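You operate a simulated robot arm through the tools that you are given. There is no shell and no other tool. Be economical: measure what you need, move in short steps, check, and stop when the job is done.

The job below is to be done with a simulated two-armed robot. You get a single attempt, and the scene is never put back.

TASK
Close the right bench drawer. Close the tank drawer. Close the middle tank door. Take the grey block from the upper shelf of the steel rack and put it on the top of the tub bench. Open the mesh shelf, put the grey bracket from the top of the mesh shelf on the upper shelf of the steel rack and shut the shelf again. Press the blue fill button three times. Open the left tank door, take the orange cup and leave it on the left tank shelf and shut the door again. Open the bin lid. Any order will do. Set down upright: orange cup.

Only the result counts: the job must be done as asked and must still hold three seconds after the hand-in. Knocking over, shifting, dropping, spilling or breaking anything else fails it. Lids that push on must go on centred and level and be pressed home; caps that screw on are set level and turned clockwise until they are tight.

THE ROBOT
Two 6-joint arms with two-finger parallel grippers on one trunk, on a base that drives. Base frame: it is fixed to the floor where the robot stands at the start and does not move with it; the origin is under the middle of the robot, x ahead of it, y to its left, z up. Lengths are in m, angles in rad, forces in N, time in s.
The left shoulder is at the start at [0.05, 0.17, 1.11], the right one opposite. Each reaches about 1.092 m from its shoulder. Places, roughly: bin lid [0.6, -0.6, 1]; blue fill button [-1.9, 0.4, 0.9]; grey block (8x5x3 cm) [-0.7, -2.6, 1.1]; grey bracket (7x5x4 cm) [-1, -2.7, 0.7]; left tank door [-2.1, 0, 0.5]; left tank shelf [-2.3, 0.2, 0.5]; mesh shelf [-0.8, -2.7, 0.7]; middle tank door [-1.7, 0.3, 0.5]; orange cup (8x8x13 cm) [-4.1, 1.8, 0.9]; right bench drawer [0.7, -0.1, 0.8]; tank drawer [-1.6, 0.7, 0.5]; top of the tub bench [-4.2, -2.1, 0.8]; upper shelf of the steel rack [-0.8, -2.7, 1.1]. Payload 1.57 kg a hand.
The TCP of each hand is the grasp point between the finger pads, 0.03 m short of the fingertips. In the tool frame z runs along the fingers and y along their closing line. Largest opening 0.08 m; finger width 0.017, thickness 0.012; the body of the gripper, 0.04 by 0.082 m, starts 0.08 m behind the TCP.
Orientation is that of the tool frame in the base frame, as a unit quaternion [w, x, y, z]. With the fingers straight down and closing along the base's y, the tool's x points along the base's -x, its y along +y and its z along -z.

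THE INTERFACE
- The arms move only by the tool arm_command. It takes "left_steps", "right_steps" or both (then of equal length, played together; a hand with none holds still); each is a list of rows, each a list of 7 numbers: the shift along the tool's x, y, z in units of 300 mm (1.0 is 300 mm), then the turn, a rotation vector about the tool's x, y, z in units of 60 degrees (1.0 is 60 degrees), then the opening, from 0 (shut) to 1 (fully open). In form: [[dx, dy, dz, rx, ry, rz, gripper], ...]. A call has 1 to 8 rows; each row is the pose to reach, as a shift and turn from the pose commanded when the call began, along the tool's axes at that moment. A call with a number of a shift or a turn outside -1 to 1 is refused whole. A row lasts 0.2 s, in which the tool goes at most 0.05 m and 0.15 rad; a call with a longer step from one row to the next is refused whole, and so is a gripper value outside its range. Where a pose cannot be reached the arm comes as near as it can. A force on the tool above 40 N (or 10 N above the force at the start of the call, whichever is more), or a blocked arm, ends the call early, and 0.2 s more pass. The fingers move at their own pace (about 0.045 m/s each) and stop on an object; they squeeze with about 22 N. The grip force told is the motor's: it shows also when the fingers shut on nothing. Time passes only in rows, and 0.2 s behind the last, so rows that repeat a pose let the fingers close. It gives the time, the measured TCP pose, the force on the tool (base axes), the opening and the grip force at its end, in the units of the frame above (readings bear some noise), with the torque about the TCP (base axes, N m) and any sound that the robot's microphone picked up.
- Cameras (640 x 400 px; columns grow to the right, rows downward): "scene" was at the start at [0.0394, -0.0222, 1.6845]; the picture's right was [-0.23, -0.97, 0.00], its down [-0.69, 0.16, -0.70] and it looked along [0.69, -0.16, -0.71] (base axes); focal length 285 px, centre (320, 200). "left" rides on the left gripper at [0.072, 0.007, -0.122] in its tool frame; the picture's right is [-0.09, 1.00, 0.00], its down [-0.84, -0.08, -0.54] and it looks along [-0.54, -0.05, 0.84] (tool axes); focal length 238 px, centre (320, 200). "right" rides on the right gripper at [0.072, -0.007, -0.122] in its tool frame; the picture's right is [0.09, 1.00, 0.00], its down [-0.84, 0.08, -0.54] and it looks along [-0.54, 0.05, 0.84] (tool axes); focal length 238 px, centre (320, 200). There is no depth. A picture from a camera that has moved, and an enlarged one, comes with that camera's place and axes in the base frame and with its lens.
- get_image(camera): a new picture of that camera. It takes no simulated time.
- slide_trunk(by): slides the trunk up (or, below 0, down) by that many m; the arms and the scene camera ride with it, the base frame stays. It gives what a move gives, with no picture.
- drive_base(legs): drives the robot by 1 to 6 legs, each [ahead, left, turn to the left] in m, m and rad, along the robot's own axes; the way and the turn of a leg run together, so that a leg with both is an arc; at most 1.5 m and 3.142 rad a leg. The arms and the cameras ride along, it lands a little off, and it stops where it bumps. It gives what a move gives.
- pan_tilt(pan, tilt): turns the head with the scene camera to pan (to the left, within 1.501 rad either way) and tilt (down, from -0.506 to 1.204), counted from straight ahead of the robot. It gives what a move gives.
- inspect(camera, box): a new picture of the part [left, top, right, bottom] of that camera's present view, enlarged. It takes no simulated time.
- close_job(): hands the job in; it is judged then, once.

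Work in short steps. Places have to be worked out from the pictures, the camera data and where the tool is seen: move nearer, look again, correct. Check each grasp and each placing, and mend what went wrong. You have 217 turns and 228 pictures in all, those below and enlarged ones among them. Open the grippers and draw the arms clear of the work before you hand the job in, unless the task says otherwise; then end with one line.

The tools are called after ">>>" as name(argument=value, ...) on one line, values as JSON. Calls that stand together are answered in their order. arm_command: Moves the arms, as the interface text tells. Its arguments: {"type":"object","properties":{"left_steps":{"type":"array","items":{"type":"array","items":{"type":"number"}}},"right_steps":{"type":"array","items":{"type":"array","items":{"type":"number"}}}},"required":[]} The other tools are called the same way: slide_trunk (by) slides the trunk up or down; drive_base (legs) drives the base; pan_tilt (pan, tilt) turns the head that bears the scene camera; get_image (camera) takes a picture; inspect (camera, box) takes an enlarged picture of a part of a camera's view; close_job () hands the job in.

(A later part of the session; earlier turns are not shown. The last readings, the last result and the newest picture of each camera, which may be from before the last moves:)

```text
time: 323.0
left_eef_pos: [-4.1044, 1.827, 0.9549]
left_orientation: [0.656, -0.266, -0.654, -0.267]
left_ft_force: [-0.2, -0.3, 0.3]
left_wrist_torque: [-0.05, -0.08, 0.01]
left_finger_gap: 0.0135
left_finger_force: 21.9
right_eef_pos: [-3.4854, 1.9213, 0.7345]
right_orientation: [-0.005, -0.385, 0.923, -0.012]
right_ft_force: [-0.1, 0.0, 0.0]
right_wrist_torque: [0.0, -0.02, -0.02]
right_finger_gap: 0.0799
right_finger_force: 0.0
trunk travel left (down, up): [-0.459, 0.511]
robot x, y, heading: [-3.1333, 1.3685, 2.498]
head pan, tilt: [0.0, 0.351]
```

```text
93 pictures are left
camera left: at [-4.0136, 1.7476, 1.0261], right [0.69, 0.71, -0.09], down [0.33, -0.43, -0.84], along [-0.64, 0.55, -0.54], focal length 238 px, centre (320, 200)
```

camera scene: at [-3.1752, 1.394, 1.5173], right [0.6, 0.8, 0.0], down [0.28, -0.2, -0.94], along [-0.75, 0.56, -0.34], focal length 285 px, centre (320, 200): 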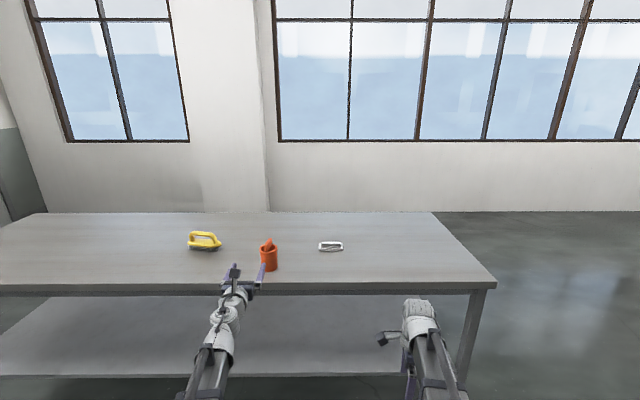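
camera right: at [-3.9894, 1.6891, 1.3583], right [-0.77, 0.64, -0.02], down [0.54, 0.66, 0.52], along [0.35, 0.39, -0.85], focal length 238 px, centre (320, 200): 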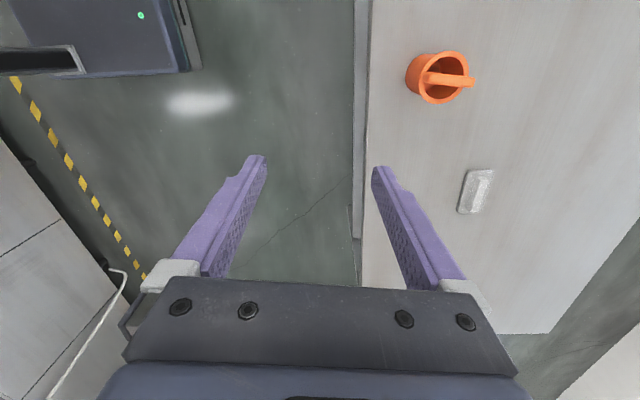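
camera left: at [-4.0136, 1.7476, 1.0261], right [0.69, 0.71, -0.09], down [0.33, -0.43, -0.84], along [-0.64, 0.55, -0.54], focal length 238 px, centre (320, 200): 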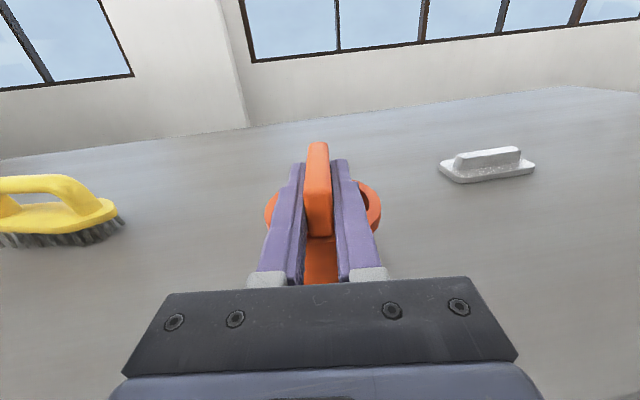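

Gripped on the plate (1.35 cm). I lift and check the cup hangs upright.

>>> slide_trunk(by=0.15)

>>> get_image(camera="left")

>>> inspect(camera="scene", box=[180, 180, 380, 320])

```text
time: 324.8
left_eef_pos: [-4.1057, 1.8274, 1.1041]
left_orientation: [0.656, -0.266, -0.654, -0.267]
left_ft_force: [-0.8, -0.5, -0.6]
left_wrist_torque: [-0.01, -0.01, 0.0]
left_finger_gap: 0.0134
left_finger_force: 22.3
right_eef_pos: [-3.4874, 1.9224, 0.8844]
right_orientation: [-0.005, -0.385, 0.923, -0.014]
right_ft_force: [0.2, 0.5, -0.5]
right_wrist_torque: [-0.02, -0.01, 0.0]
right_finger_gap: 0.08
right_finger_force: 0.1
trunk travel left (down, up): [-0.609, 0.361]
robot x, y, heading: [-3.1339, 1.3658, 2.507]
head pan, tilt: [0.0, 0.351]
```

```text
92 pictures are left
camera left: at [-4.0137, 1.7477, 1.1759], right [0.69, 0.71, -0.09], down [0.33, -0.43, -0.84], along [-0.64, 0.55, -0.54], focal length 238 px, centre (320, 200)
```

left: 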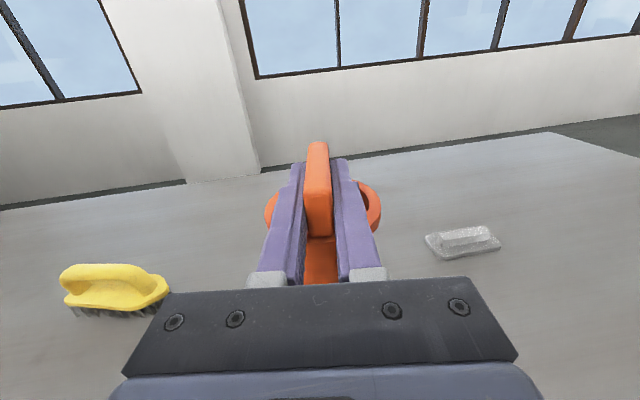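

```text
2.86 times, centred on (280, 250) of scene
camera zoom: at [-3.1756, 1.3943, 1.6073], right [0.6, 0.8, 0.0], down [0.28, -0.2, -0.94], along [-0.75, 0.56, -0.34], focal length 815 px, centre (434, 57)
```

zoom: 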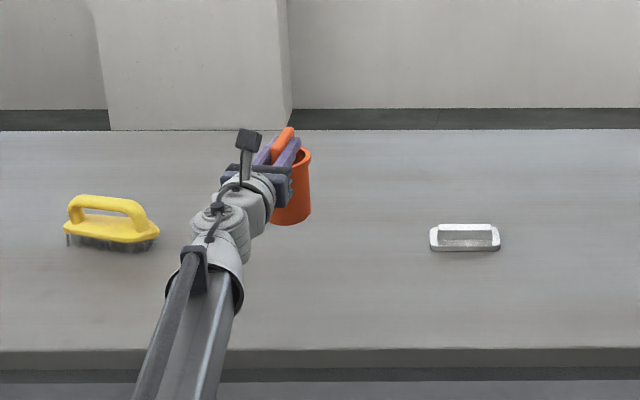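

The cup hangs upright. I drive back: away from the table, then left along the aisle.

>>> drive_base(legs=[[-0.2, 0, 0.025], [0, 1.1, 0], [0, 1.0, 0]])

>>> pan_tilt(pan=-1.5, tilt=0.5)

>>> get_image(camera="scene")

```text
time: 336.3
left_eef_pos: [-5.1349, -0.0484, 1.105]
left_orientation: [0.662, -0.252, -0.659, -0.253]
left_ft_force: [0.7, 0.3, -0.9]
left_wrist_torque: [0.01, 0.01, -0.01]
left_finger_gap: 0.0136
left_finger_force: 21.6
right_eef_pos: [-4.5199, 0.0716, 0.8835]
right_orientation: [-0.005, -0.404, 0.915, -0.013]
right_ft_force: [-0.4, 0.2, -0.1]
right_wrist_torque: [0.0, 0.02, 0.01]
right_finger_gap: 0.0797
right_finger_force: 0.1
trunk travel left (down, up): [-0.609, 0.361]
robot x, y, heading: [-4.1403, -0.4705, 2.544]
head pan, tilt: [0.0, 0.351]
```

```text
time: 337.9
left_eef_pos: [-5.1343, -0.0461, 1.1051]
left_orientation: [0.661, -0.253, -0.659, -0.254]
left_ft_force: [0.3, 0.3, -0.9]
left_wrist_torque: [0.02, -0.04, 0.0]
left_finger_gap: 0.0135
left_finger_force: 21.5
right_eef_pos: [-4.519, 0.0722, 0.8837]
right_orientation: [-0.005, -0.403, 0.915, -0.012]
right_ft_force: [0.2, -0.4, 0.1]
right_wrist_torque: [-0.03, 0.0, -0.03]
right_finger_gap: 0.08
right_finger_force: 0.0
trunk travel left (down, up): [-0.609, 0.361]
robot x, y, heading: [-4.1413, -0.4682, 2.546]
head pan, tilt: [-1.499, 0.499]
```

```text
90 pictures are left
camera scene: at [-4.0657, -0.4168, 1.5937], right [0.86, -0.5, 0.0], down [-0.24, -0.41, -0.88], along [0.44, 0.76, -0.48], focal length 285 px, centre (320, 200)
```

scene: 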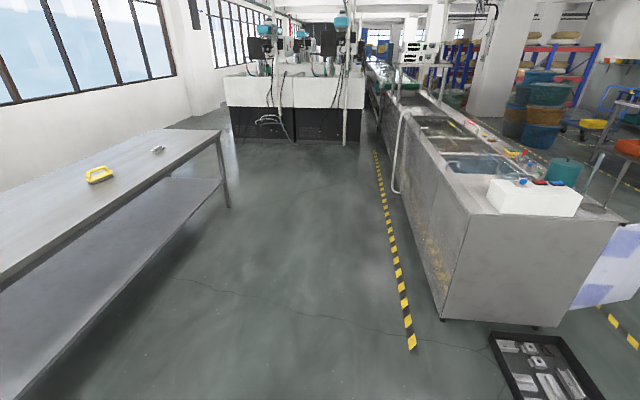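

The way is clear; the tray is well to the side. I reverse along the tank's end to its front side.

>>> drive_base(legs=[[-1.5, 0, 0], [-1.48, 0, -0.02]])

>>> pan_tilt(pan=-0.8, tilt=0.5)

>>> get_image(camera="scene")

```text
time: 352.4
left_eef_pos: [-2.6362, -1.7149, 1.1051]
left_orientation: [0.665, -0.244, -0.662, -0.245]
left_ft_force: [0.1, 0.5, -1.0]
left_wrist_torque: [-0.02, -0.03, 0.02]
left_finger_gap: 0.0138
left_finger_force: 22.3
right_eef_pos: [-2.0247, -1.5838, 0.8845]
right_orientation: [-0.005, -0.414, 0.91, -0.012]
right_ft_force: [0.3, 0.3, -1.3]
right_wrist_torque: [0.05, -0.01, -0.04]
right_finger_gap: 0.0801
right_finger_force: 0.0
trunk travel left (down, up): [-0.609, 0.361]
robot x, y, heading: [-1.6386, -2.1148, 2.569]
head pan, tilt: [-1.499, 0.499]
```

```text
time: 353.4
left_eef_pos: [-2.6362, -1.7158, 1.1046]
left_orientation: [0.664, -0.245, -0.662, -0.245]
left_ft_force: [0.7, 0.3, -1.1]
left_wrist_torque: [-0.02, 0.02, -0.05]
left_finger_gap: 0.0135
left_finger_force: 22.5
right_eef_pos: [-2.0248, -1.583, 0.8821]
right_orientation: [-0.005, -0.415, 0.91, -0.012]
right_ft_force: [-0.3, 0.2, 0.0]
right_wrist_torque: [-0.03, -0.02, 0.01]
right_finger_gap: 0.0801
right_finger_force: 0.0
trunk travel left (down, up): [-0.609, 0.361]
robot x, y, heading: [-1.6356, -2.1176, 2.567]
head pan, tilt: [-0.799, 0.499]
```

```text
89 pictures are left
camera scene: at [-1.6217, -2.0518, 1.5936], right [0.98, 0.19, 0.0], down [0.09, -0.47, -0.88], along [-0.17, 0.86, -0.48], focal length 285 px, centre (320, 200)
```

scene: 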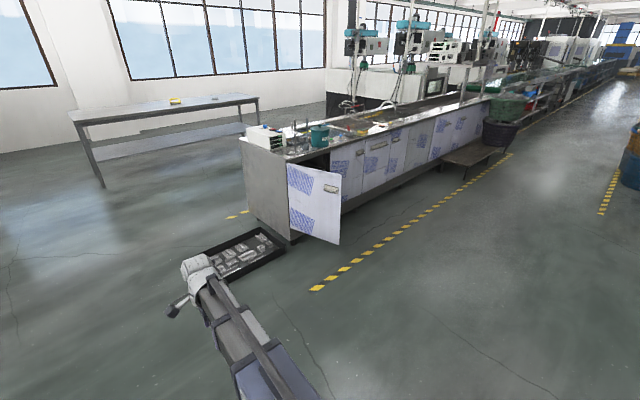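

Good position. I square up and strafe right towards the open left door.

>>> drive_base(legs=[[0, 0, -0.04], [0, -1.45, 0], [0, -0.38, 0]])

>>> pan_tilt(pan=0.0, tilt=0.5)

>>> get_image(camera="scene")

```text
time: 363.0
left_eef_pos: [-1.5526, -0.1802, 1.1045]
left_orientation: [0.658, -0.261, -0.657, -0.261]
left_ft_force: [-0.1, 0.8, -0.5]
left_wrist_torque: [0.0, -0.01, 0.03]
left_finger_gap: 0.0136
left_finger_force: 22.5
right_eef_pos: [-0.9355, -0.0787, 0.8837]
right_orientation: [-0.007, -0.393, 0.919, -0.012]
right_ft_force: [-0.2, -0.1, -0.7]
right_wrist_torque: [-0.01, 0.02, -0.01]
right_finger_gap: 0.0798
right_finger_force: 0.0
trunk travel left (down, up): [-0.609, 0.361]
robot x, y, heading: [-0.574, -0.6264, 2.521]
head pan, tilt: [-0.799, 0.499]
```

```text
time: 364.1
left_eef_pos: [-1.5531, -0.1825, 1.1047]
left_orientation: [0.658, -0.261, -0.656, -0.262]
left_ft_force: [-0.2, 0.6, -1.9]
left_wrist_torque: [-0.01, 0.0, -0.01]
left_finger_gap: 0.0134
left_finger_force: 22.0
right_eef_pos: [-0.9356, -0.0782, 0.8826]
right_orientation: [-0.005, -0.393, 0.92, -0.013]
right_ft_force: [-0.6, -0.5, 0.6]
right_wrist_torque: [0.01, 0.0, -0.01]
right_finger_gap: 0.08
right_finger_force: 0.0
trunk travel left (down, up): [-0.609, 0.361]
robot x, y, heading: [-0.5745, -0.6318, 2.516]
head pan, tilt: [0.0, 0.499]
```

```text
88 pictures are left
camera scene: at [-0.6153, -0.6021, 1.5936], right [0.58, 0.81, 0.0], down [0.39, -0.28, -0.88], along [-0.71, 0.51, -0.48], focal length 285 px, centre (320, 200)
```

scene: 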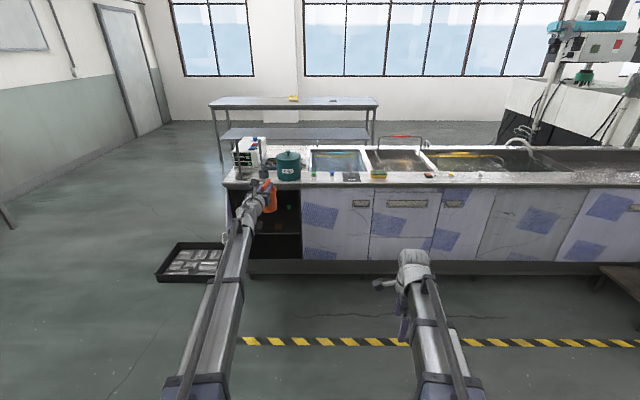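

Aligned (s≈-1.04). I lower the trunk to shelf height in front of the cabinet and look.

>>> slide_trunk(by=-0.4)

>>> slide_trunk(by=-0.06)

>>> get_image(camera="left")

>>> get_image(camera="scene")

```text
time: 368.0
left_eef_pos: [-1.5533, -0.1811, 0.7046]
left_orientation: [0.658, -0.261, -0.657, -0.261]
left_ft_force: [0.4, 0.5, -0.4]
left_wrist_torque: [0.02, -0.01, -0.02]
left_finger_gap: 0.0137
left_finger_force: 21.5
right_eef_pos: [-0.9348, -0.0773, 0.484]
right_orientation: [-0.005, -0.392, 0.92, -0.013]
right_ft_force: [-0.1, -0.2, -0.2]
right_wrist_torque: [0.01, 0.0, -0.02]
right_finger_gap: 0.0798
right_finger_force: 0.1
trunk travel left (down, up): [-0.209, 0.761]
robot x, y, heading: [-0.5748, -0.6283, 2.52]
head pan, tilt: [0.0, 0.499]
```

```text
time: 369.0
left_eef_pos: [-1.5524, -0.1816, 0.6464]
left_orientation: [0.659, -0.26, -0.656, -0.261]
left_ft_force: [-0.6, -0.4, -1.3]
left_wrist_torque: [0.03, -0.03, 0.01]
left_finger_gap: 0.0136
left_finger_force: 22.4
right_eef_pos: [-0.9367, -0.0782, 0.4243]
right_orientation: [-0.005, -0.393, 0.92, -0.012]
right_ft_force: [0.1, -0.1, 0.7]
right_wrist_torque: [0.03, -0.02, 0.0]
right_finger_gap: 0.0803
right_finger_force: 0.1
trunk travel left (down, up): [-0.149, 0.821]
robot x, y, heading: [-0.5745, -0.6302, 2.52]
head pan, tilt: [0.0, 0.499]
```

```text
87 pictures are left
camera left: at [-1.4604, -0.2604, 0.7161], right [0.68, 0.72, -0.09], down [0.34, -0.43, -0.84], along [-0.65, 0.54, -0.54], focal length 238 px, centre (320, 200)
```

left: 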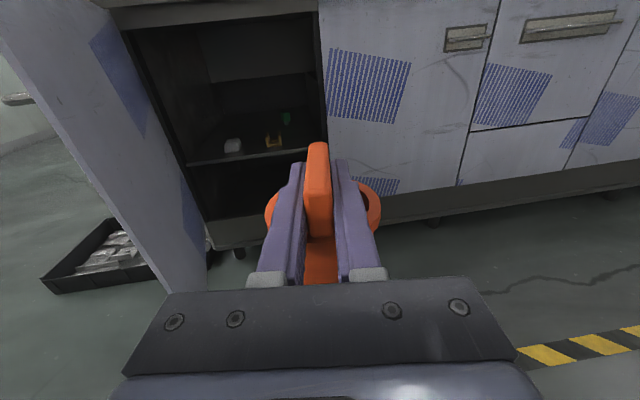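

```text
86 pictures are left
camera scene: at [-0.6153, -0.6022, 1.1337], right [0.58, 0.81, 0.0], down [0.39, -0.28, -0.88], along [-0.71, 0.51, -0.48], focal length 285 px, centre (320, 200)
```

scene: 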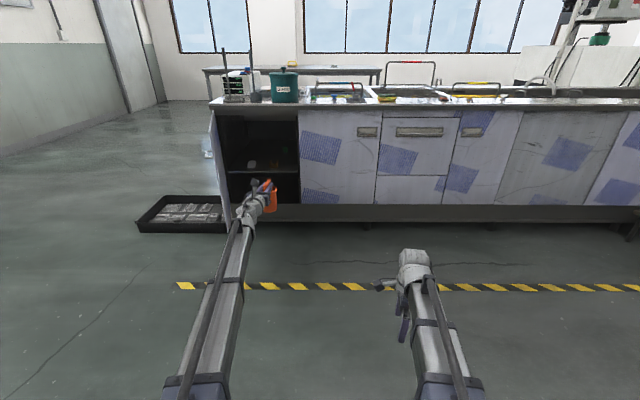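

The shelf surface is at z≈0.46; the roomiest spot is behind the small items at s≈-1.15, f≈1.96. I shift left 0.105, raise 1 cm, and drive in part way.

>>> slide_trunk(by=0.01)

>>> drive_base(legs=[[0, 0.105, 0.007], [0.45, 0, 0]])

>>> get_image(camera="left")

>>> get_image(camera="scene")

```text
time: 369.6
left_eef_pos: [-1.554, -0.1823, 0.6542]
left_orientation: [0.658, -0.261, -0.656, -0.262]
left_ft_force: [-0.4, 0.2, -1.0]
left_wrist_torque: [0.01, 0.03, 0.0]
left_finger_gap: 0.0134
left_finger_force: 22.3
right_eef_pos: [-0.9351, -0.0783, 0.4347]
right_orientation: [-0.005, -0.393, 0.92, -0.013]
right_ft_force: [-0.2, -0.2, -1.0]
right_wrist_torque: [0.01, -0.04, 0.0]
right_finger_gap: 0.08
right_finger_force: 0.1
trunk travel left (down, up): [-0.159, 0.811]
robot x, y, heading: [-0.5729, -0.6291, 2.519]
head pan, tilt: [0.0, 0.499]
```

```text
time: 373.1
left_eef_pos: [-1.993, 0.0039, 0.6541]
left_orientation: [0.658, -0.261, -0.656, -0.261]
left_ft_force: [0.1, 0.4, -0.1]
left_wrist_torque: [0.0, -0.01, 0.0]
left_finger_gap: 0.0137
left_finger_force: 22.0
right_eef_pos: [-1.3745, 0.1066, 0.4343]
right_orientation: [-0.005, -0.391, 0.92, -0.013]
right_ft_force: [-0.3, -0.7, -0.2]
right_wrist_torque: [0.01, 0.04, -0.01]
right_finger_gap: 0.0798
right_finger_force: 0.1
trunk travel left (down, up): [-0.159, 0.811]
robot x, y, heading: [-1.0125, -0.4427, 2.518]
head pan, tilt: [0.0, 0.499]
```

```text
85 pictures are left
camera left: at [-1.8997, -0.0746, 0.7261], right [0.68, 0.72, -0.09], down [0.34, -0.43, -0.84], along [-0.65, 0.54, -0.54], focal length 238 px, centre (320, 200)
```

left: 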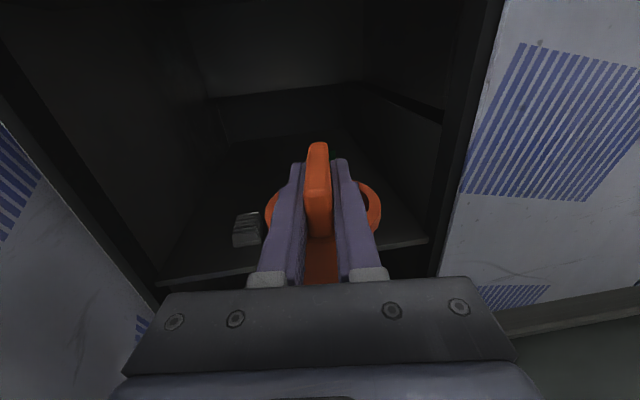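

```text
84 pictures are left
camera scene: at [-1.0552, -0.4178, 1.1436], right [0.58, 0.81, 0.0], down [0.39, -0.28, -0.88], along [-0.71, 0.51, -0.48], focal length 285 px, centre (320, 200)
```

scene: 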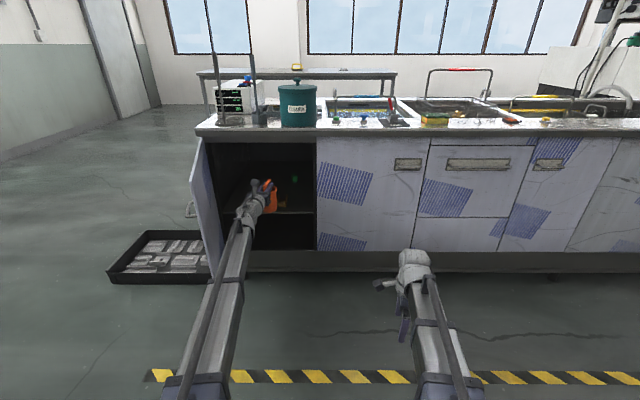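

Entering well centred, nothing in the way. I drive in another 0.32 m.

>>> drive_base(legs=[[0.32, 0, 0]])

>>> get_image(camera="left")

>>> get_image(camera="scene")

```text
time: 375.2
left_eef_pos: [-2.2479, 0.1927, 0.6537]
left_orientation: [0.658, -0.262, -0.655, -0.262]
left_ft_force: [-0.1, -0.6, -0.2]
left_wrist_torque: [-0.02, 0.0, 0.04]
left_finger_gap: 0.0135
left_finger_force: 21.8
right_eef_pos: [-1.6296, 0.2932, 0.4341]
right_orientation: [-0.006, -0.39, 0.921, -0.013]
right_ft_force: [0.0, 0.5, 0.0]
right_wrist_torque: [0.03, 0.05, -0.06]
right_finger_gap: 0.0798
right_finger_force: 0.1
trunk travel left (down, up): [-0.159, 0.811]
robot x, y, heading: [-1.2736, -0.2563, 2.512]
head pan, tilt: [0.0, 0.499]
```

```text
83 pictures are left
camera left: at [-2.155, 0.1142, 0.7261], right [0.69, 0.72, -0.09], down [0.34, -0.43, -0.84], along [-0.64, 0.54, -0.54], focal length 238 px, centre (320, 200)
```

left: 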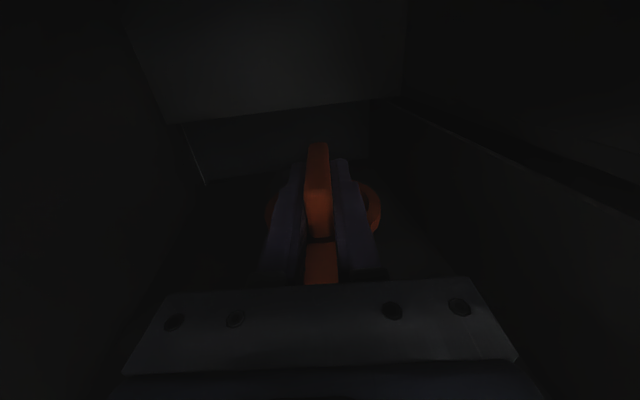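

```text
82 pictures are left
camera scene: at [-1.3117, -0.2321, 1.1436], right [0.59, 0.81, 0.0], down [0.39, -0.28, -0.88], along [-0.71, 0.52, -0.48], focal length 285 px, centre (320, 200)
```

scene: 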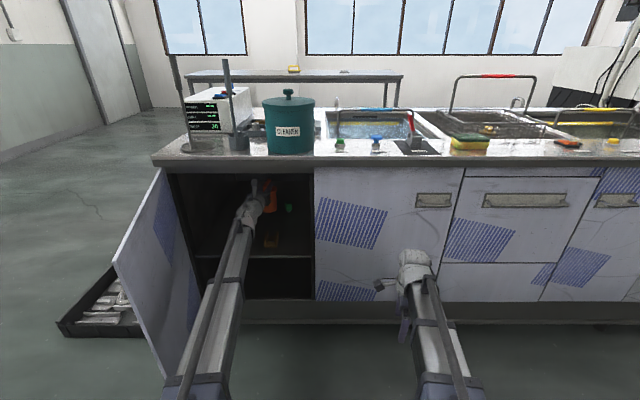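

>>> inspect(camera="scene", box=[185, 160, 325, 300])

```text
2.86 times, centred on (255, 230) of scene
camera zoom: at [-1.3117, -0.2321, 1.1436], right [0.59, 0.81, 0.0], down [0.39, -0.28, -0.88], along [-0.71, 0.52, -0.48], focal length 815 px, centre (506, 114)
```

zoom: 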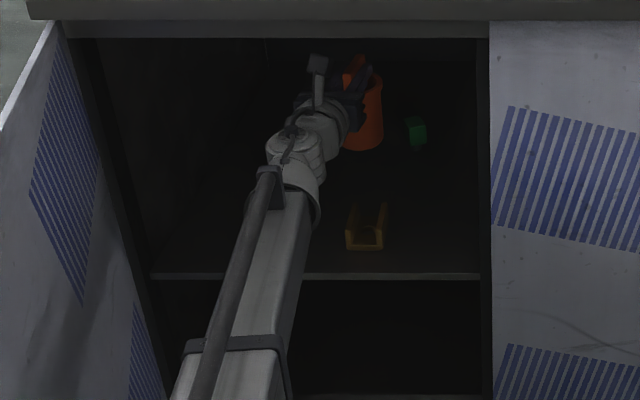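

The cup is behind the bracket and clear of the green piece. I lower it onto the shelf.

>>> slide_trunk(by=-0.06)

>>> slide_trunk(by=-0.008)

>>> slide_trunk(by=-0.006)

>>> slide_trunk(by=-0.006)

```text
time: 376.2
left_eef_pos: [-2.2481, 0.193, 0.5941]
left_orientation: [0.657, -0.263, -0.655, -0.263]
left_ft_force: [-0.3, 0.4, -0.8]
left_wrist_torque: [0.0, 0.01, -0.01]
left_finger_gap: 0.0137
left_finger_force: 21.7
right_eef_pos: [-1.6276, 0.2924, 0.3749]
right_orientation: [-0.005, -0.391, 0.92, -0.013]
right_ft_force: [-0.4, 0.5, 0.1]
right_wrist_torque: [0.02, 0.02, 0.0]
right_finger_gap: 0.0801
right_finger_force: 0.1
trunk travel left (down, up): [-0.099, 0.871]
robot x, y, heading: [-1.2687, -0.2596, 2.513]
head pan, tilt: [0.0, 0.499]
```

```text
time: 376.8
left_eef_pos: [-2.2473, 0.1934, 0.5855]
left_orientation: [0.658, -0.262, -0.655, -0.263]
left_ft_force: [0.7, -0.1, -2.0]
left_wrist_torque: [-0.03, 0.01, 0.01]
left_finger_gap: 0.0135
left_finger_force: 22.1
right_eef_pos: [-1.6296, 0.2929, 0.3669]
right_orientation: [-0.005, -0.39, 0.921, -0.013]
right_ft_force: [0.7, 0.4, -0.2]
right_wrist_torque: [-0.03, 0.01, -0.02]
right_finger_gap: 0.08
right_finger_force: 0.1
trunk travel left (down, up): [-0.091, 0.879]
robot x, y, heading: [-1.2746, -0.2618, 2.511]
head pan, tilt: [0.0, 0.499]
```

```text
time: 377.4
left_eef_pos: [-2.2476, 0.1927, 0.5802]
left_orientation: [0.658, -0.262, -0.656, -0.262]
left_ft_force: [0.0, -0.4, -0.9]
left_wrist_torque: [-0.03, -0.02, 0.04]
left_finger_gap: 0.0135
left_finger_force: 22.3
right_eef_pos: [-1.6294, 0.2949, 0.3603]
right_orientation: [-0.006, -0.39, 0.921, -0.013]
right_ft_force: [-0.5, -0.4, -0.1]
right_wrist_torque: [-0.02, 0.01, 0.04]
right_finger_gap: 0.08
right_finger_force: 0.1
trunk travel left (down, up): [-0.085, 0.885]
robot x, y, heading: [-1.2676, -0.2603, 2.511]
head pan, tilt: [0.0, 0.499]
```

```text
time: 377.9
left_eef_pos: [-2.2473, 0.1943, 0.5749]
left_orientation: [0.658, -0.262, -0.655, -0.263]
left_ft_force: [-0.4, -0.9, -0.6]
left_wrist_torque: [0.02, -0.01, -0.03]
left_finger_gap: 0.0137
left_finger_force: 22.2
right_eef_pos: [-1.6295, 0.2933, 0.3541]
right_orientation: [-0.006, -0.39, 0.921, -0.013]
right_ft_force: [0.4, 0.2, 0.0]
right_wrist_torque: [0.01, 0.01, -0.01]
right_finger_gap: 0.0799
right_finger_force: 0.1
trunk travel left (down, up): [-0.079, 0.891]
robot x, y, heading: [-1.2697, -0.2594, 2.513]
head pan, tilt: [0.0, 0.499]
```

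No contact yet; a few more small steps.

>>> slide_trunk(by=-0.005)

>>> slide_trunk(by=-0.005)

>>> slide_trunk(by=-0.005)

>>> inspect(camera="scene", box=[185, 160, 325, 300])

```text
time: 378.4
left_eef_pos: [-2.2465, 0.1929, 0.57]
left_orientation: [0.658, -0.262, -0.655, -0.263]
left_ft_force: [-0.3, -0.3, -0.8]
left_wrist_torque: [-0.01, -0.01, 0.0]
left_finger_gap: 0.0136
left_finger_force: 22.4
right_eef_pos: [-1.6297, 0.2939, 0.35]
right_orientation: [-0.005, -0.39, 0.921, -0.013]
right_ft_force: [0.7, 0.1, -0.5]
right_wrist_torque: [0.0, 0.0, 0.01]
right_finger_gap: 0.0802
right_finger_force: 0.1
trunk travel left (down, up): [-0.074, 0.896]
robot x, y, heading: [-1.2686, -0.2618, 2.511]
head pan, tilt: [0.0, 0.499]
```

```text
time: 379.0
left_eef_pos: [-2.247, 0.1929, 0.5655]
left_orientation: [0.658, -0.262, -0.656, -0.263]
left_ft_force: [0.9, -0.3, -1.1]
left_wrist_torque: [0.01, 0.03, -0.05]
left_finger_gap: 0.0135
left_finger_force: 21.9
right_eef_pos: [-1.6294, 0.2946, 0.3436]
right_orientation: [-0.005, -0.39, 0.921, -0.013]
right_ft_force: [0.3, 0.1, -0.5]
right_wrist_torque: [-0.01, -0.01, 0.02]
right_finger_gap: 0.0801
right_finger_force: 0.1
trunk travel left (down, up): [-0.069, 0.901]
robot x, y, heading: [-1.2707, -0.2582, 2.515]
head pan, tilt: [0.0, 0.499]
```

```text
time: 379.5
left_eef_pos: [-2.2471, 0.1922, 0.5598]
left_orientation: [0.657, -0.263, -0.656, -0.263]
left_ft_force: [0.2, 0.8, -1.7]
left_wrist_torque: [0.02, -0.01, 0.01]
left_finger_gap: 0.0138
left_finger_force: 21.8
right_eef_pos: [-1.6298, 0.2931, 0.3389]
right_orientation: [-0.006, -0.39, 0.921, -0.013]
right_ft_force: [0.7, -0.9, 0.2]
right_wrist_torque: [-0.01, 0.0, 0.04]
right_finger_gap: 0.08
right_finger_force: 0.2
trunk travel left (down, up): [-0.064, 0.906]
robot x, y, heading: [-1.2695, -0.261, 2.516]
head pan, tilt: [0.0, 0.499]
```

```text
2.86 times, centred on (255, 230) of scene
camera zoom: at [-1.3117, -0.232, 1.0486], right [0.59, 0.81, 0.0], down [0.39, -0.28, -0.88], along [-0.71, 0.52, -0.48], focal length 815 px, centre (506, 114)
```

zoom: 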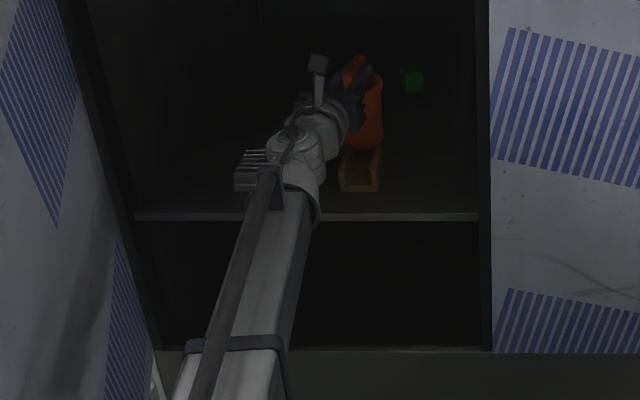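

The cup is still hanging free; I continue down in 4 mm steps.

>>> slide_trunk(by=-0.005)

>>> slide_trunk(by=-0.004)

>>> slide_trunk(by=-0.004)

>>> slide_trunk(by=-0.004)

```text
time: 380.1
left_eef_pos: [-2.2468, 0.1927, 0.5566]
left_orientation: [0.659, -0.262, -0.655, -0.263]
left_ft_force: [-3.2, 2.0, 16.0]
left_wrist_torque: [0.16, 0.19, 0.04]
left_finger_gap: 0.0137
left_finger_force: 21.6
right_eef_pos: [-1.6288, 0.2926, 0.3355]
right_orientation: [-0.006, -0.39, 0.921, -0.013]
right_ft_force: [-0.1, -0.1, 0.1]
right_wrist_torque: [-0.02, 0.02, 0.03]
right_finger_gap: 0.0799
right_finger_force: 0.1
trunk travel left (down, up): [-0.059, 0.911]
robot x, y, heading: [-1.2711, -0.2569, 2.512]
head pan, tilt: [0.0, 0.499]
```

```text
time: 380.6
left_eef_pos: [-2.2468, 0.1938, 0.5528]
left_orientation: [0.658, -0.262, -0.655, -0.263]
left_ft_force: [-3.6, 0.3, 24.5]
left_wrist_torque: [-0.02, -0.06, 0.02]
left_finger_gap: 0.0138
left_finger_force: 21.8
right_eef_pos: [-1.6289, 0.2926, 0.331]
right_orientation: [-0.006, -0.39, 0.921, -0.012]
right_ft_force: [0.2, 0.0, -0.9]
right_wrist_torque: [0.03, -0.01, -0.04]
right_finger_gap: 0.08
right_finger_force: 0.1
trunk travel left (down, up): [-0.055, 0.915]
robot x, y, heading: [-1.2703, -0.2577, 2.51]
head pan, tilt: [0.0, 0.499]
```

```text
time: 381.0
left_eef_pos: [-2.2462, 0.1909, 0.5531]
left_orientation: [0.659, -0.26, -0.654, -0.265]
left_ft_force: [-0.1, -1.8, 36.8]
left_wrist_torque: [-0.55, -0.66, 0.01]
left_finger_gap: 0.0137
left_finger_force: 21.9
right_eef_pos: [-1.6292, 0.2927, 0.3293]
right_orientation: [-0.006, -0.39, 0.921, -0.012]
right_ft_force: [-1.5, -0.4, -0.2]
right_wrist_torque: [0.0, 0.0, 0.01]
right_finger_gap: 0.0798
right_finger_force: 0.1
trunk travel left (down, up): [-0.053, 0.917]
robot x, y, heading: [-1.2701, -0.2599, 2.515]
head pan, tilt: [0.0, 0.499]
stopped: the force on the tool passed its limit at 45 N (the readings are from after the stop); the commanded pose is now the measured one
```

```text
time: 381.3
left_eef_pos: [-2.2461, 0.191, 0.5536]
left_orientation: [0.659, -0.259, -0.654, -0.266]
left_ft_force: [-0.4, -1.7, 44.5]
left_wrist_torque: [-0.52, -0.7, 0.02]
left_finger_gap: 0.0135
left_finger_force: 21.7
right_eef_pos: [-1.6286, 0.2928, 0.3301]
right_orientation: [-0.007, -0.39, 0.921, -0.012]
right_ft_force: [-0.8, -0.5, -0.1]
right_wrist_torque: [0.01, -0.01, 0.01]
right_finger_gap: 0.0798
right_finger_force: 0.1
trunk travel left (down, up): [-0.052, 0.918]
robot x, y, heading: [-1.2713, -0.2603, 2.513]
head pan, tilt: [0.0, 0.499]
stopped: the force on the tool passed its limit at 52 N (the readings are from after the stop); the commanded pose is now the measured one
```

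Contact was at TCP z≈0.558 (shelf). I relieve the press slightly, then open the fingers.

>>> slide_trunk(by=0.006)

>>> inspect(camera="scene", box=[225, 150, 325, 260])

```text
time: 381.9
left_eef_pos: [-2.2476, 0.1931, 0.5535]
left_orientation: [0.657, -0.261, -0.656, -0.264]
left_ft_force: [0.5, -0.3, 0.6]
left_wrist_torque: [-0.03, -0.04, 0.01]
left_finger_gap: 0.0139
left_finger_force: 21.7
right_eef_pos: [-1.6302, 0.294, 0.3332]
right_orientation: [-0.006, -0.39, 0.921, -0.013]
right_ft_force: [-0.2, 0.0, -0.6]
right_wrist_torque: [-0.01, 0.0, 0.0]
right_finger_gap: 0.0798
right_finger_force: 0.0
trunk travel left (down, up): [-0.058, 0.912]
robot x, y, heading: [-1.2699, -0.258, 2.514]
head pan, tilt: [0.0, 0.499]
```

```text
3.64 times, centred on (275, 205) of scene
camera zoom: at [-1.3116, -0.2321, 1.0422], right [0.59, 0.81, 0.0], down [0.39, -0.28, -0.88], along [-0.71, 0.52, -0.48], focal length 1037 px, centre (484, 182)
```

zoom: 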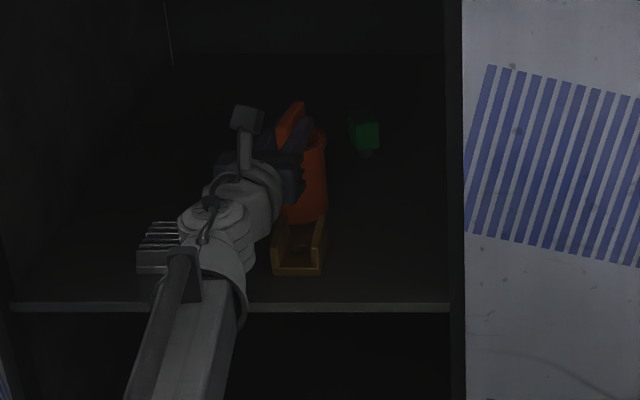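

The cup stands behind the bracket. I open the fingers a little, raise 8 mm to clear the rim, and withdraw straight back along the plate.

>>> arm_command(left_steps=[[0, 0, 0, 0, 0, 0, 0.25], [0, 0, 0, 0, 0, 0, 0.35], [0, 0, 0, 0, 0, 0, 0.4]])

>>> slide_trunk(by=0.008)

>>> arm_command(left_steps=[[0, 0, -0.06, 0, 0, 0, 0.4], [0, 0, -0.14, 0, 0, 0, 0.4], [0, 0, -0.22, 0, 0, 0, 0.4], [0, 0, -0.32, 0, 0, 0, 0.4], [0, 0, -0.42, 0, 0, 0, 0.4]])

>>> inspect(camera="scene", box=[225, 150, 325, 260])

>>> get_image(camera="left")

```text
time: 382.7
left_eef_pos: [-2.2477, 0.1928, 0.5537]
left_orientation: [0.658, -0.26, -0.656, -0.264]
left_ft_force: [0.9, 0.7, 0.7]
left_wrist_torque: [0.05, 0.04, 0.01]
left_finger_gap: 0.0319
left_finger_force: 0.1
right_eef_pos: [-1.6294, 0.2933, 0.3335]
right_orientation: [-0.005, -0.39, 0.921, -0.013]
right_ft_force: [0.3, 0.9, -0.2]
right_wrist_torque: [-0.01, 0.02, 0.0]
right_finger_gap: 0.0798
right_finger_force: 0.0
trunk travel left (down, up): [-0.058, 0.912]
robot x, y, heading: [-1.2732, -0.2569, 2.511]
head pan, tilt: [0.0, 0.499]
```

```text
time: 383.2
left_eef_pos: [-2.2484, 0.1923, 0.5617]
left_orientation: [0.657, -0.261, -0.656, -0.263]
left_ft_force: [-0.1, 0.2, -0.8]
left_wrist_torque: [-0.01, 0.01, -0.02]
left_finger_gap: 0.0321
left_finger_force: 0.1
right_eef_pos: [-1.6294, 0.293, 0.3418]
right_orientation: [-0.005, -0.39, 0.921, -0.013]
right_ft_force: [-0.1, 0.8, -0.1]
right_wrist_torque: [0.02, 0.0, -0.01]
right_finger_gap: 0.0798
right_finger_force: 0.1
trunk travel left (down, up): [-0.066, 0.904]
robot x, y, heading: [-1.2722, -0.2558, 2.512]
head pan, tilt: [0.0, 0.499]
```

```text
time: 384.4
left_eef_pos: [-2.155, 0.1056, 0.5608]
left_orientation: [-0.657, 0.26, 0.657, 0.263]
left_ft_force: [-0.7, 0.9, 0.1]
left_wrist_torque: [0.03, 0.02, 0.0]
left_finger_gap: 0.032
left_finger_force: 0.0
right_eef_pos: [-1.6297, 0.2936, 0.3411]
right_orientation: [-0.007, -0.389, 0.921, -0.013]
right_ft_force: [0.5, -0.5, -0.3]
right_wrist_torque: [0.01, 0.0, 0.03]
right_finger_gap: 0.08
right_finger_force: 0.0
trunk travel left (down, up): [-0.066, 0.904]
robot x, y, heading: [-1.2692, -0.257, 2.513]
head pan, tilt: [0.0, 0.499]
```

```text
3.64 times, centred on (275, 205) of scene
camera zoom: at [-1.3118, -0.232, 1.0507], right [0.59, 0.81, 0.0], down [0.39, -0.28, -0.88], along [-0.71, 0.52, -0.48], focal length 1037 px, centre (484, 182)
```

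zoom: 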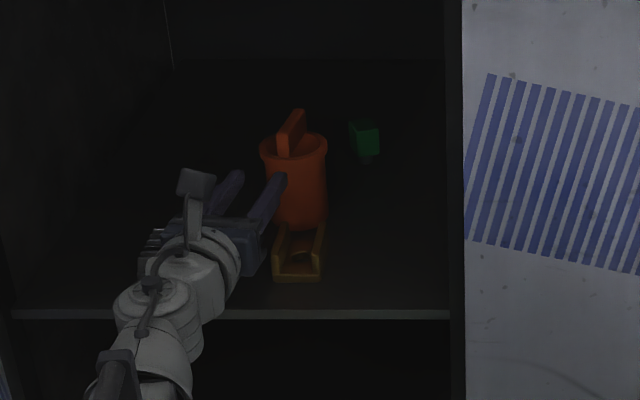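

```text
77 pictures are left
camera left: at [-2.0638, 0.0266, 0.6329], right [0.69, 0.72, -0.09], down [0.34, -0.43, -0.84], along [-0.64, 0.54, -0.54], focal length 238 px, centre (320, 200)
```

left: 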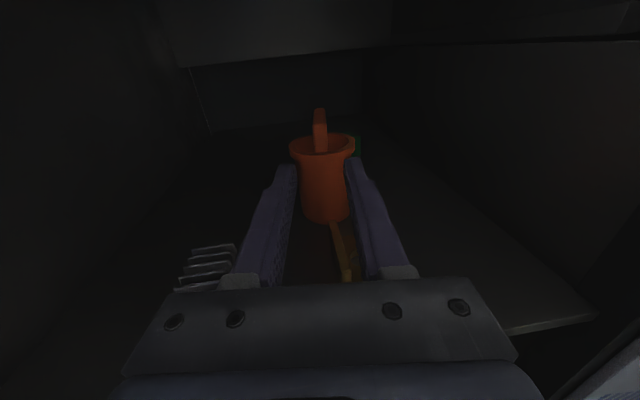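

The cup stands upright on the shelf. I raise 3 cm and withdraw the hand from the cabinet.

>>> slide_trunk(by=0.03)

>>> drive_base(legs=[[-0.75, 0, 0.013]])

>>> get_image(camera="scene")

```text
time: 385.2
left_eef_pos: [-2.1562, 0.106, 0.5914]
left_orientation: [-0.656, 0.262, 0.657, 0.263]
left_ft_force: [-0.2, 1.2, 0.2]
left_wrist_torque: [-0.01, 0.0, 0.0]
left_finger_gap: 0.0322
left_finger_force: 0.1
right_eef_pos: [-1.6299, 0.2933, 0.3724]
right_orientation: [-0.005, -0.391, 0.92, -0.012]
right_ft_force: [0.0, 0.0, -0.7]
right_wrist_torque: [-0.04, 0.01, 0.0]
right_finger_gap: 0.0797
right_finger_force: 0.0
trunk travel left (down, up): [-0.096, 0.874]
robot x, y, heading: [-1.2719, -0.2568, 2.511]
head pan, tilt: [0.0, 0.499]
```

```text
time: 389.2
left_eef_pos: [-1.5637, -0.3398, 0.5921]
left_orientation: [-0.66, 0.254, 0.66, 0.256]
left_ft_force: [0.6, -0.4, 0.3]
left_wrist_torque: [0.02, 0.02, 0.03]
left_finger_gap: 0.0322
left_finger_force: 0.0
right_eef_pos: [-1.0432, -0.1393, 0.3714]
right_orientation: [-0.006, -0.401, 0.916, -0.014]
right_ft_force: [-0.5, 0.1, 0.7]
right_wrist_torque: [0.01, 0.04, 0.04]
right_finger_gap: 0.0801
right_finger_force: 0.0
trunk travel left (down, up): [-0.096, 0.874]
robot x, y, heading: [-0.6706, -0.6829, 2.539]
head pan, tilt: [0.0, 0.499]
```

```text
76 pictures are left
camera scene: at [-0.7122, -0.6576, 1.0807], right [0.57, 0.82, 0.0], down [0.39, -0.27, -0.88], along [-0.72, 0.5, -0.48], focal length 285 px, centre (320, 200)
```

scene: 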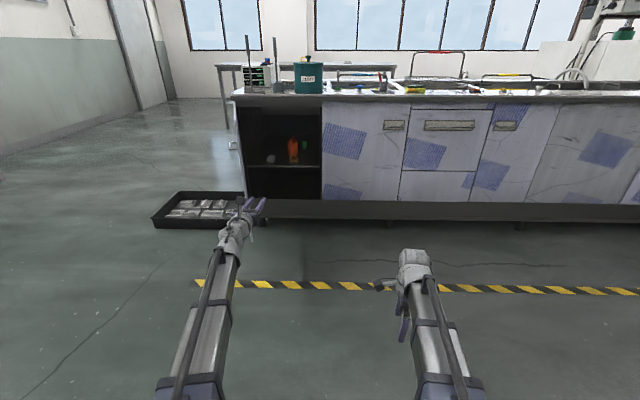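

The cup stands fine on the shelf. To close the door I bring the left hand, yawed to the right, to the door's outer (left) side.

>>> arm_command(left_steps=[[0, 0, 0, -0.14, 0, 0, 0.2], [0, 0, 0, -0.28, 0, 0, 0], [0, 0, 0, -0.42, 0, 0, 0], [0, 0, 0, -0.56, 0, 0, 0], [0, 0, 0, -0.57, 0, 0, 0]])

>>> drive_base(legs=[[0, 0.52, 0]])

>>> get_image(camera="scene")

>>> get_image(camera="left")

```text
time: 390.4
left_eef_pos: [-1.5644, -0.3401, 0.5905]
left_orientation: [-0.555, 0.437, 0.555, 0.44]
left_ft_force: [-0.4, 0.7, -0.5]
left_wrist_torque: [0.01, 0.03, -0.03]
left_finger_gap: 0.0
left_finger_force: 21.4
right_eef_pos: [-1.0427, -0.1403, 0.3715]
right_orientation: [-0.006, -0.402, 0.916, -0.013]
right_ft_force: [-0.9, -0.4, 0.3]
right_wrist_torque: [0.0, -0.02, 0.01]
right_finger_gap: 0.0802
right_finger_force: 0.0
trunk travel left (down, up): [-0.096, 0.874]
robot x, y, heading: [-0.6762, -0.6805, 2.538]
head pan, tilt: [0.0, 0.499]
```

```text
time: 393.4
left_eef_pos: [-1.8606, -0.7746, 0.5912]
left_orientation: [-0.556, 0.435, 0.557, 0.438]
left_ft_force: [0.2, 0.9, -0.2]
left_wrist_torque: [-0.04, -0.03, 0.01]
left_finger_gap: 0.0002
left_finger_force: 20.9
right_eef_pos: [-1.3396, -0.5725, 0.3714]
right_orientation: [-0.006, -0.403, 0.915, -0.013]
right_ft_force: [0.5, 0.6, 0.0]
right_wrist_torque: [0.02, 0.02, 0.02]
right_finger_gap: 0.0797
right_finger_force: 0.1
trunk travel left (down, up): [-0.096, 0.874]
robot x, y, heading: [-0.9658, -1.1153, 2.539]
head pan, tilt: [0.0, 0.499]
```

```text
75 pictures are left
camera scene: at [-1.008, -1.0886, 1.0807], right [0.56, 0.83, 0.0], down [0.4, -0.27, -0.88], along [-0.72, 0.5, -0.48], focal length 285 px, centre (320, 200)
```

scene: 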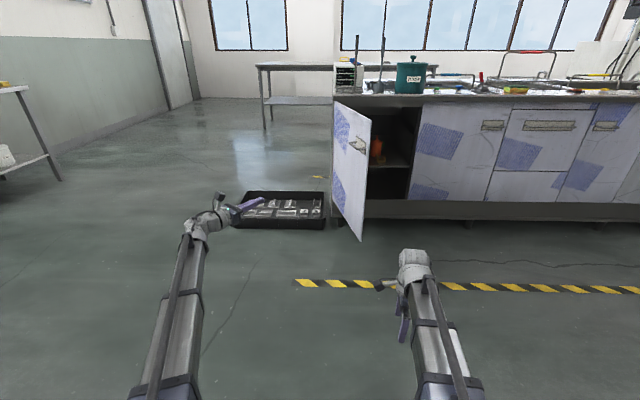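

```text
74 pictures are left
camera left: at [-1.8264, -0.891, 0.6631], right [0.97, 0.24, -0.09], down [0.06, -0.54, -0.84], along [-0.25, 0.81, -0.54], focal length 238 px, centre (320, 200)
```

left: 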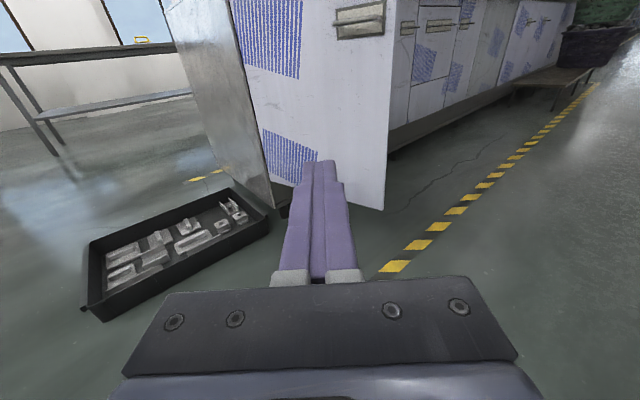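

The door's free edge is near (s -1.29, f 1.32). I drive obliquely so the fingertips push its outer face, following the closing arc.

>>> drive_base(legs=[[0.25, -0.32, 0]])

>>> drive_base(legs=[[0.06, -0.2, 0]])

>>> get_image(camera="scene")

>>> get_image(camera="left")

```text
time: 395.9
left_eef_pos: [-1.8851, -0.3659, 0.5919]
left_orientation: [-0.556, 0.436, 0.556, 0.438]
left_ft_force: [0.0, 0.6, 0.3]
left_wrist_torque: [-0.02, 0.01, 0.01]
left_finger_gap: 0.0
left_finger_force: 21.5
right_eef_pos: [-1.3619, -0.1666, 0.371]
right_orientation: [-0.006, -0.401, 0.916, -0.013]
right_ft_force: [-0.1, 0.4, 0.1]
right_wrist_torque: [-0.01, 0.02, -0.04]
right_finger_gap: 0.08
right_finger_force: 0.1
trunk travel left (down, up): [-0.096, 0.874]
robot x, y, heading: [-0.993, -0.7116, 2.543]
head pan, tilt: [0.0, 0.499]
```

```text
time: 397.6
left_eef_pos: [-1.82, -0.1669, 0.5906]
left_orientation: [-0.556, 0.436, 0.556, 0.439]
left_ft_force: [0.1, 0.8, 0.5]
left_wrist_torque: [0.01, 0.0, 0.0]
left_finger_gap: 0.0
left_finger_force: 21.0
right_eef_pos: [-1.2968, 0.0336, 0.3712]
right_orientation: [-0.006, -0.402, 0.916, -0.014]
right_ft_force: [0.4, -0.3, 0.0]
right_wrist_torque: [-0.03, -0.01, 0.0]
right_finger_gap: 0.08
right_finger_force: 0.1
trunk travel left (down, up): [-0.096, 0.874]
robot x, y, heading: [-0.923, -0.508, 2.538]
head pan, tilt: [0.0, 0.499]
```

```text
73 pictures are left
camera scene: at [-0.967, -0.4853, 1.0807], right [0.57, 0.82, 0.0], down [0.39, -0.27, -0.88], along [-0.72, 0.5, -0.48], focal length 285 px, centre (320, 200)
```

scene: 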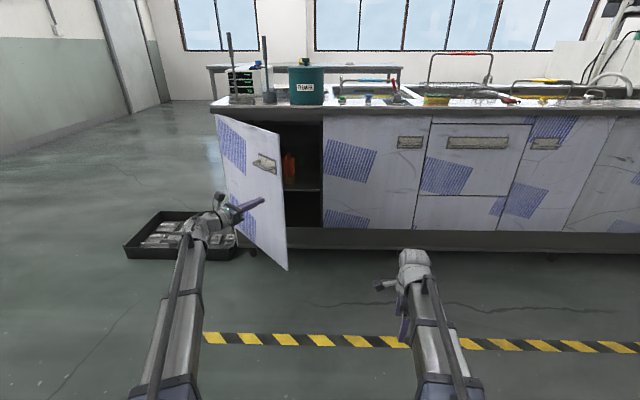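

```text
72 pictures are left
camera left: at [-1.7846, -0.2843, 0.6631], right [0.97, 0.23, -0.09], down [0.05, -0.54, -0.84], along [-0.25, 0.81, -0.54], focal length 238 px, centre (320, 200)
```

left: 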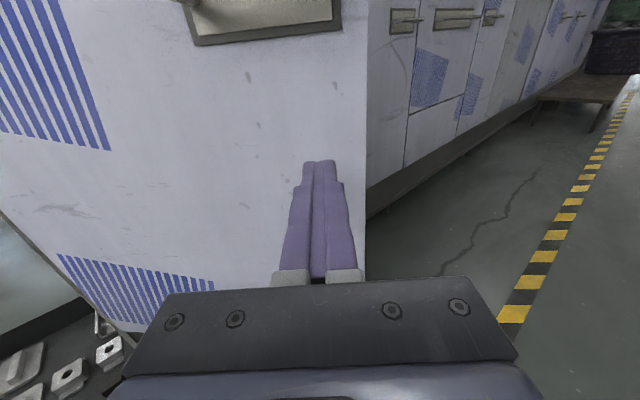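

The door swings closed as planned (about 60°). I continue the arc.

>>> drive_base(legs=[[0.14, -0.14, 0]])

>>> drive_base(legs=[[0.11, -0.04, 0]])

>>> get_image(camera="scene")

```text
time: 399.2
left_eef_pos: [-1.8531, 0.0286, 0.5911]
left_orientation: [-0.556, 0.436, 0.556, 0.438]
left_ft_force: [0.8, -0.2, 0.5]
left_wrist_torque: [0.0, 0.02, 0.04]
left_finger_gap: 0.0
left_finger_force: 21.5
right_eef_pos: [-1.3315, 0.2293, 0.3715]
right_orientation: [-0.005, -0.401, 0.916, -0.013]
right_ft_force: [-1.3, 0.4, -0.5]
right_wrist_torque: [-0.02, 0.01, 0.0]
right_finger_gap: 0.0801
right_finger_force: 0.0
trunk travel left (down, up): [-0.096, 0.874]
robot x, y, heading: [-0.9587, -0.3135, 2.533]
head pan, tilt: [0.0, 0.499]
```

```text
time: 400.4
left_eef_pos: [-1.9218, 0.1249, 0.5916]
left_orientation: [-0.556, 0.436, 0.556, 0.439]
left_ft_force: [0.5, -0.1, -0.2]
left_wrist_torque: [0.04, -0.01, -0.01]
left_finger_gap: 0.0
left_finger_force: 21.3
right_eef_pos: [-1.3995, 0.3247, 0.3706]
right_orientation: [-0.005, -0.402, 0.916, -0.012]
right_ft_force: [0.0, 0.6, -0.3]
right_wrist_torque: [-0.01, -0.03, 0.01]
right_finger_gap: 0.08
right_finger_force: 0.1
trunk travel left (down, up): [-0.096, 0.874]
robot x, y, heading: [-1.0293, -0.2175, 2.544]
head pan, tilt: [0.0, 0.499]
```

```text
71 pictures are left
camera scene: at [-1.0695, -0.193, 1.0807], right [0.57, 0.82, 0.0], down [0.39, -0.27, -0.88], along [-0.72, 0.5, -0.48], focal length 285 px, centre (320, 200)
```

scene: 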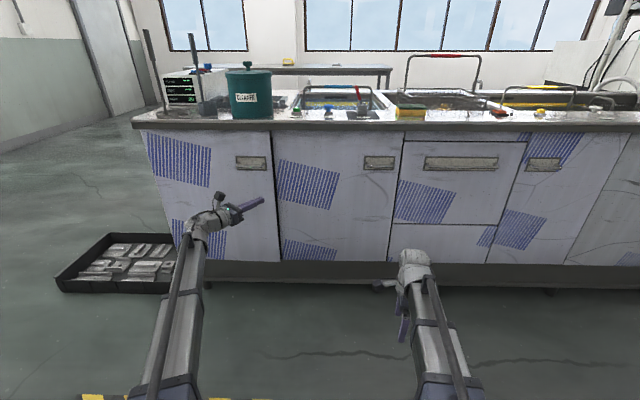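

Nearly shut; a final straight push until it stops.

>>> drive_base(legs=[[0.05, 0, 0]])

>>> drive_base(legs=[[0.05, 0, 0]])

>>> inspect(camera="scene", box=[120, 110, 420, 290])

```text
time: 401.3
left_eef_pos: [-1.9634, 0.1527, 0.5911]
left_orientation: [-0.556, 0.435, 0.556, 0.438]
left_ft_force: [0.1, 0.5, -0.5]
left_wrist_torque: [-0.03, -0.02, -0.01]
left_finger_gap: 0.0
left_finger_force: 21.2
right_eef_pos: [-1.4419, 0.3528, 0.3722]
right_orientation: [-0.006, -0.401, 0.916, -0.013]
right_ft_force: [0.1, 0.5, -0.6]
right_wrist_torque: [-0.03, -0.04, 0.0]
right_finger_gap: 0.0799
right_finger_force: 0.0
trunk travel left (down, up): [-0.096, 0.874]
robot x, y, heading: [-1.065, -0.188, 2.536]
head pan, tilt: [0.0, 0.499]
```

```text
time: 402.3
left_eef_pos: [-1.9881, 0.1706, 0.5905]
left_orientation: [-0.552, 0.44, 0.554, 0.441]
left_ft_force: [0.0, -1.8, 0.2]
left_wrist_torque: [0.02, 0.02, 0.03]
left_finger_gap: 0.0001
left_finger_force: 21.5
right_eef_pos: [-1.4713, 0.3731, 0.3704]
right_orientation: [-0.006, -0.402, 0.916, -0.013]
right_ft_force: [-0.3, 0.6, -0.5]
right_wrist_torque: [0.02, -0.03, 0.01]
right_finger_gap: 0.08
right_finger_force: 0.1
trunk travel left (down, up): [-0.096, 0.874]
robot x, y, heading: [-1.0991, -0.1674, 2.538]
head pan, tilt: [0.0, 0.499]
stopped in leg 1: the force on the tool passed its limit at 62 N (the readings are from after the stop); the commanded pose is now the measured one
```

```text
2.13 times, centred on (270, 200) of scene
camera zoom: at [-1.1403, -0.1443, 1.0807], right [0.57, 0.82, 0.0], down [0.39, -0.27, -0.88], along [-0.72, 0.5, -0.48], focal length 608 px, centre (427, 200)
```

zoom: 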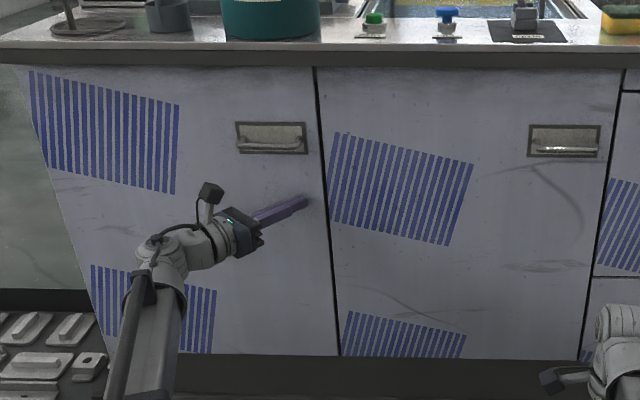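

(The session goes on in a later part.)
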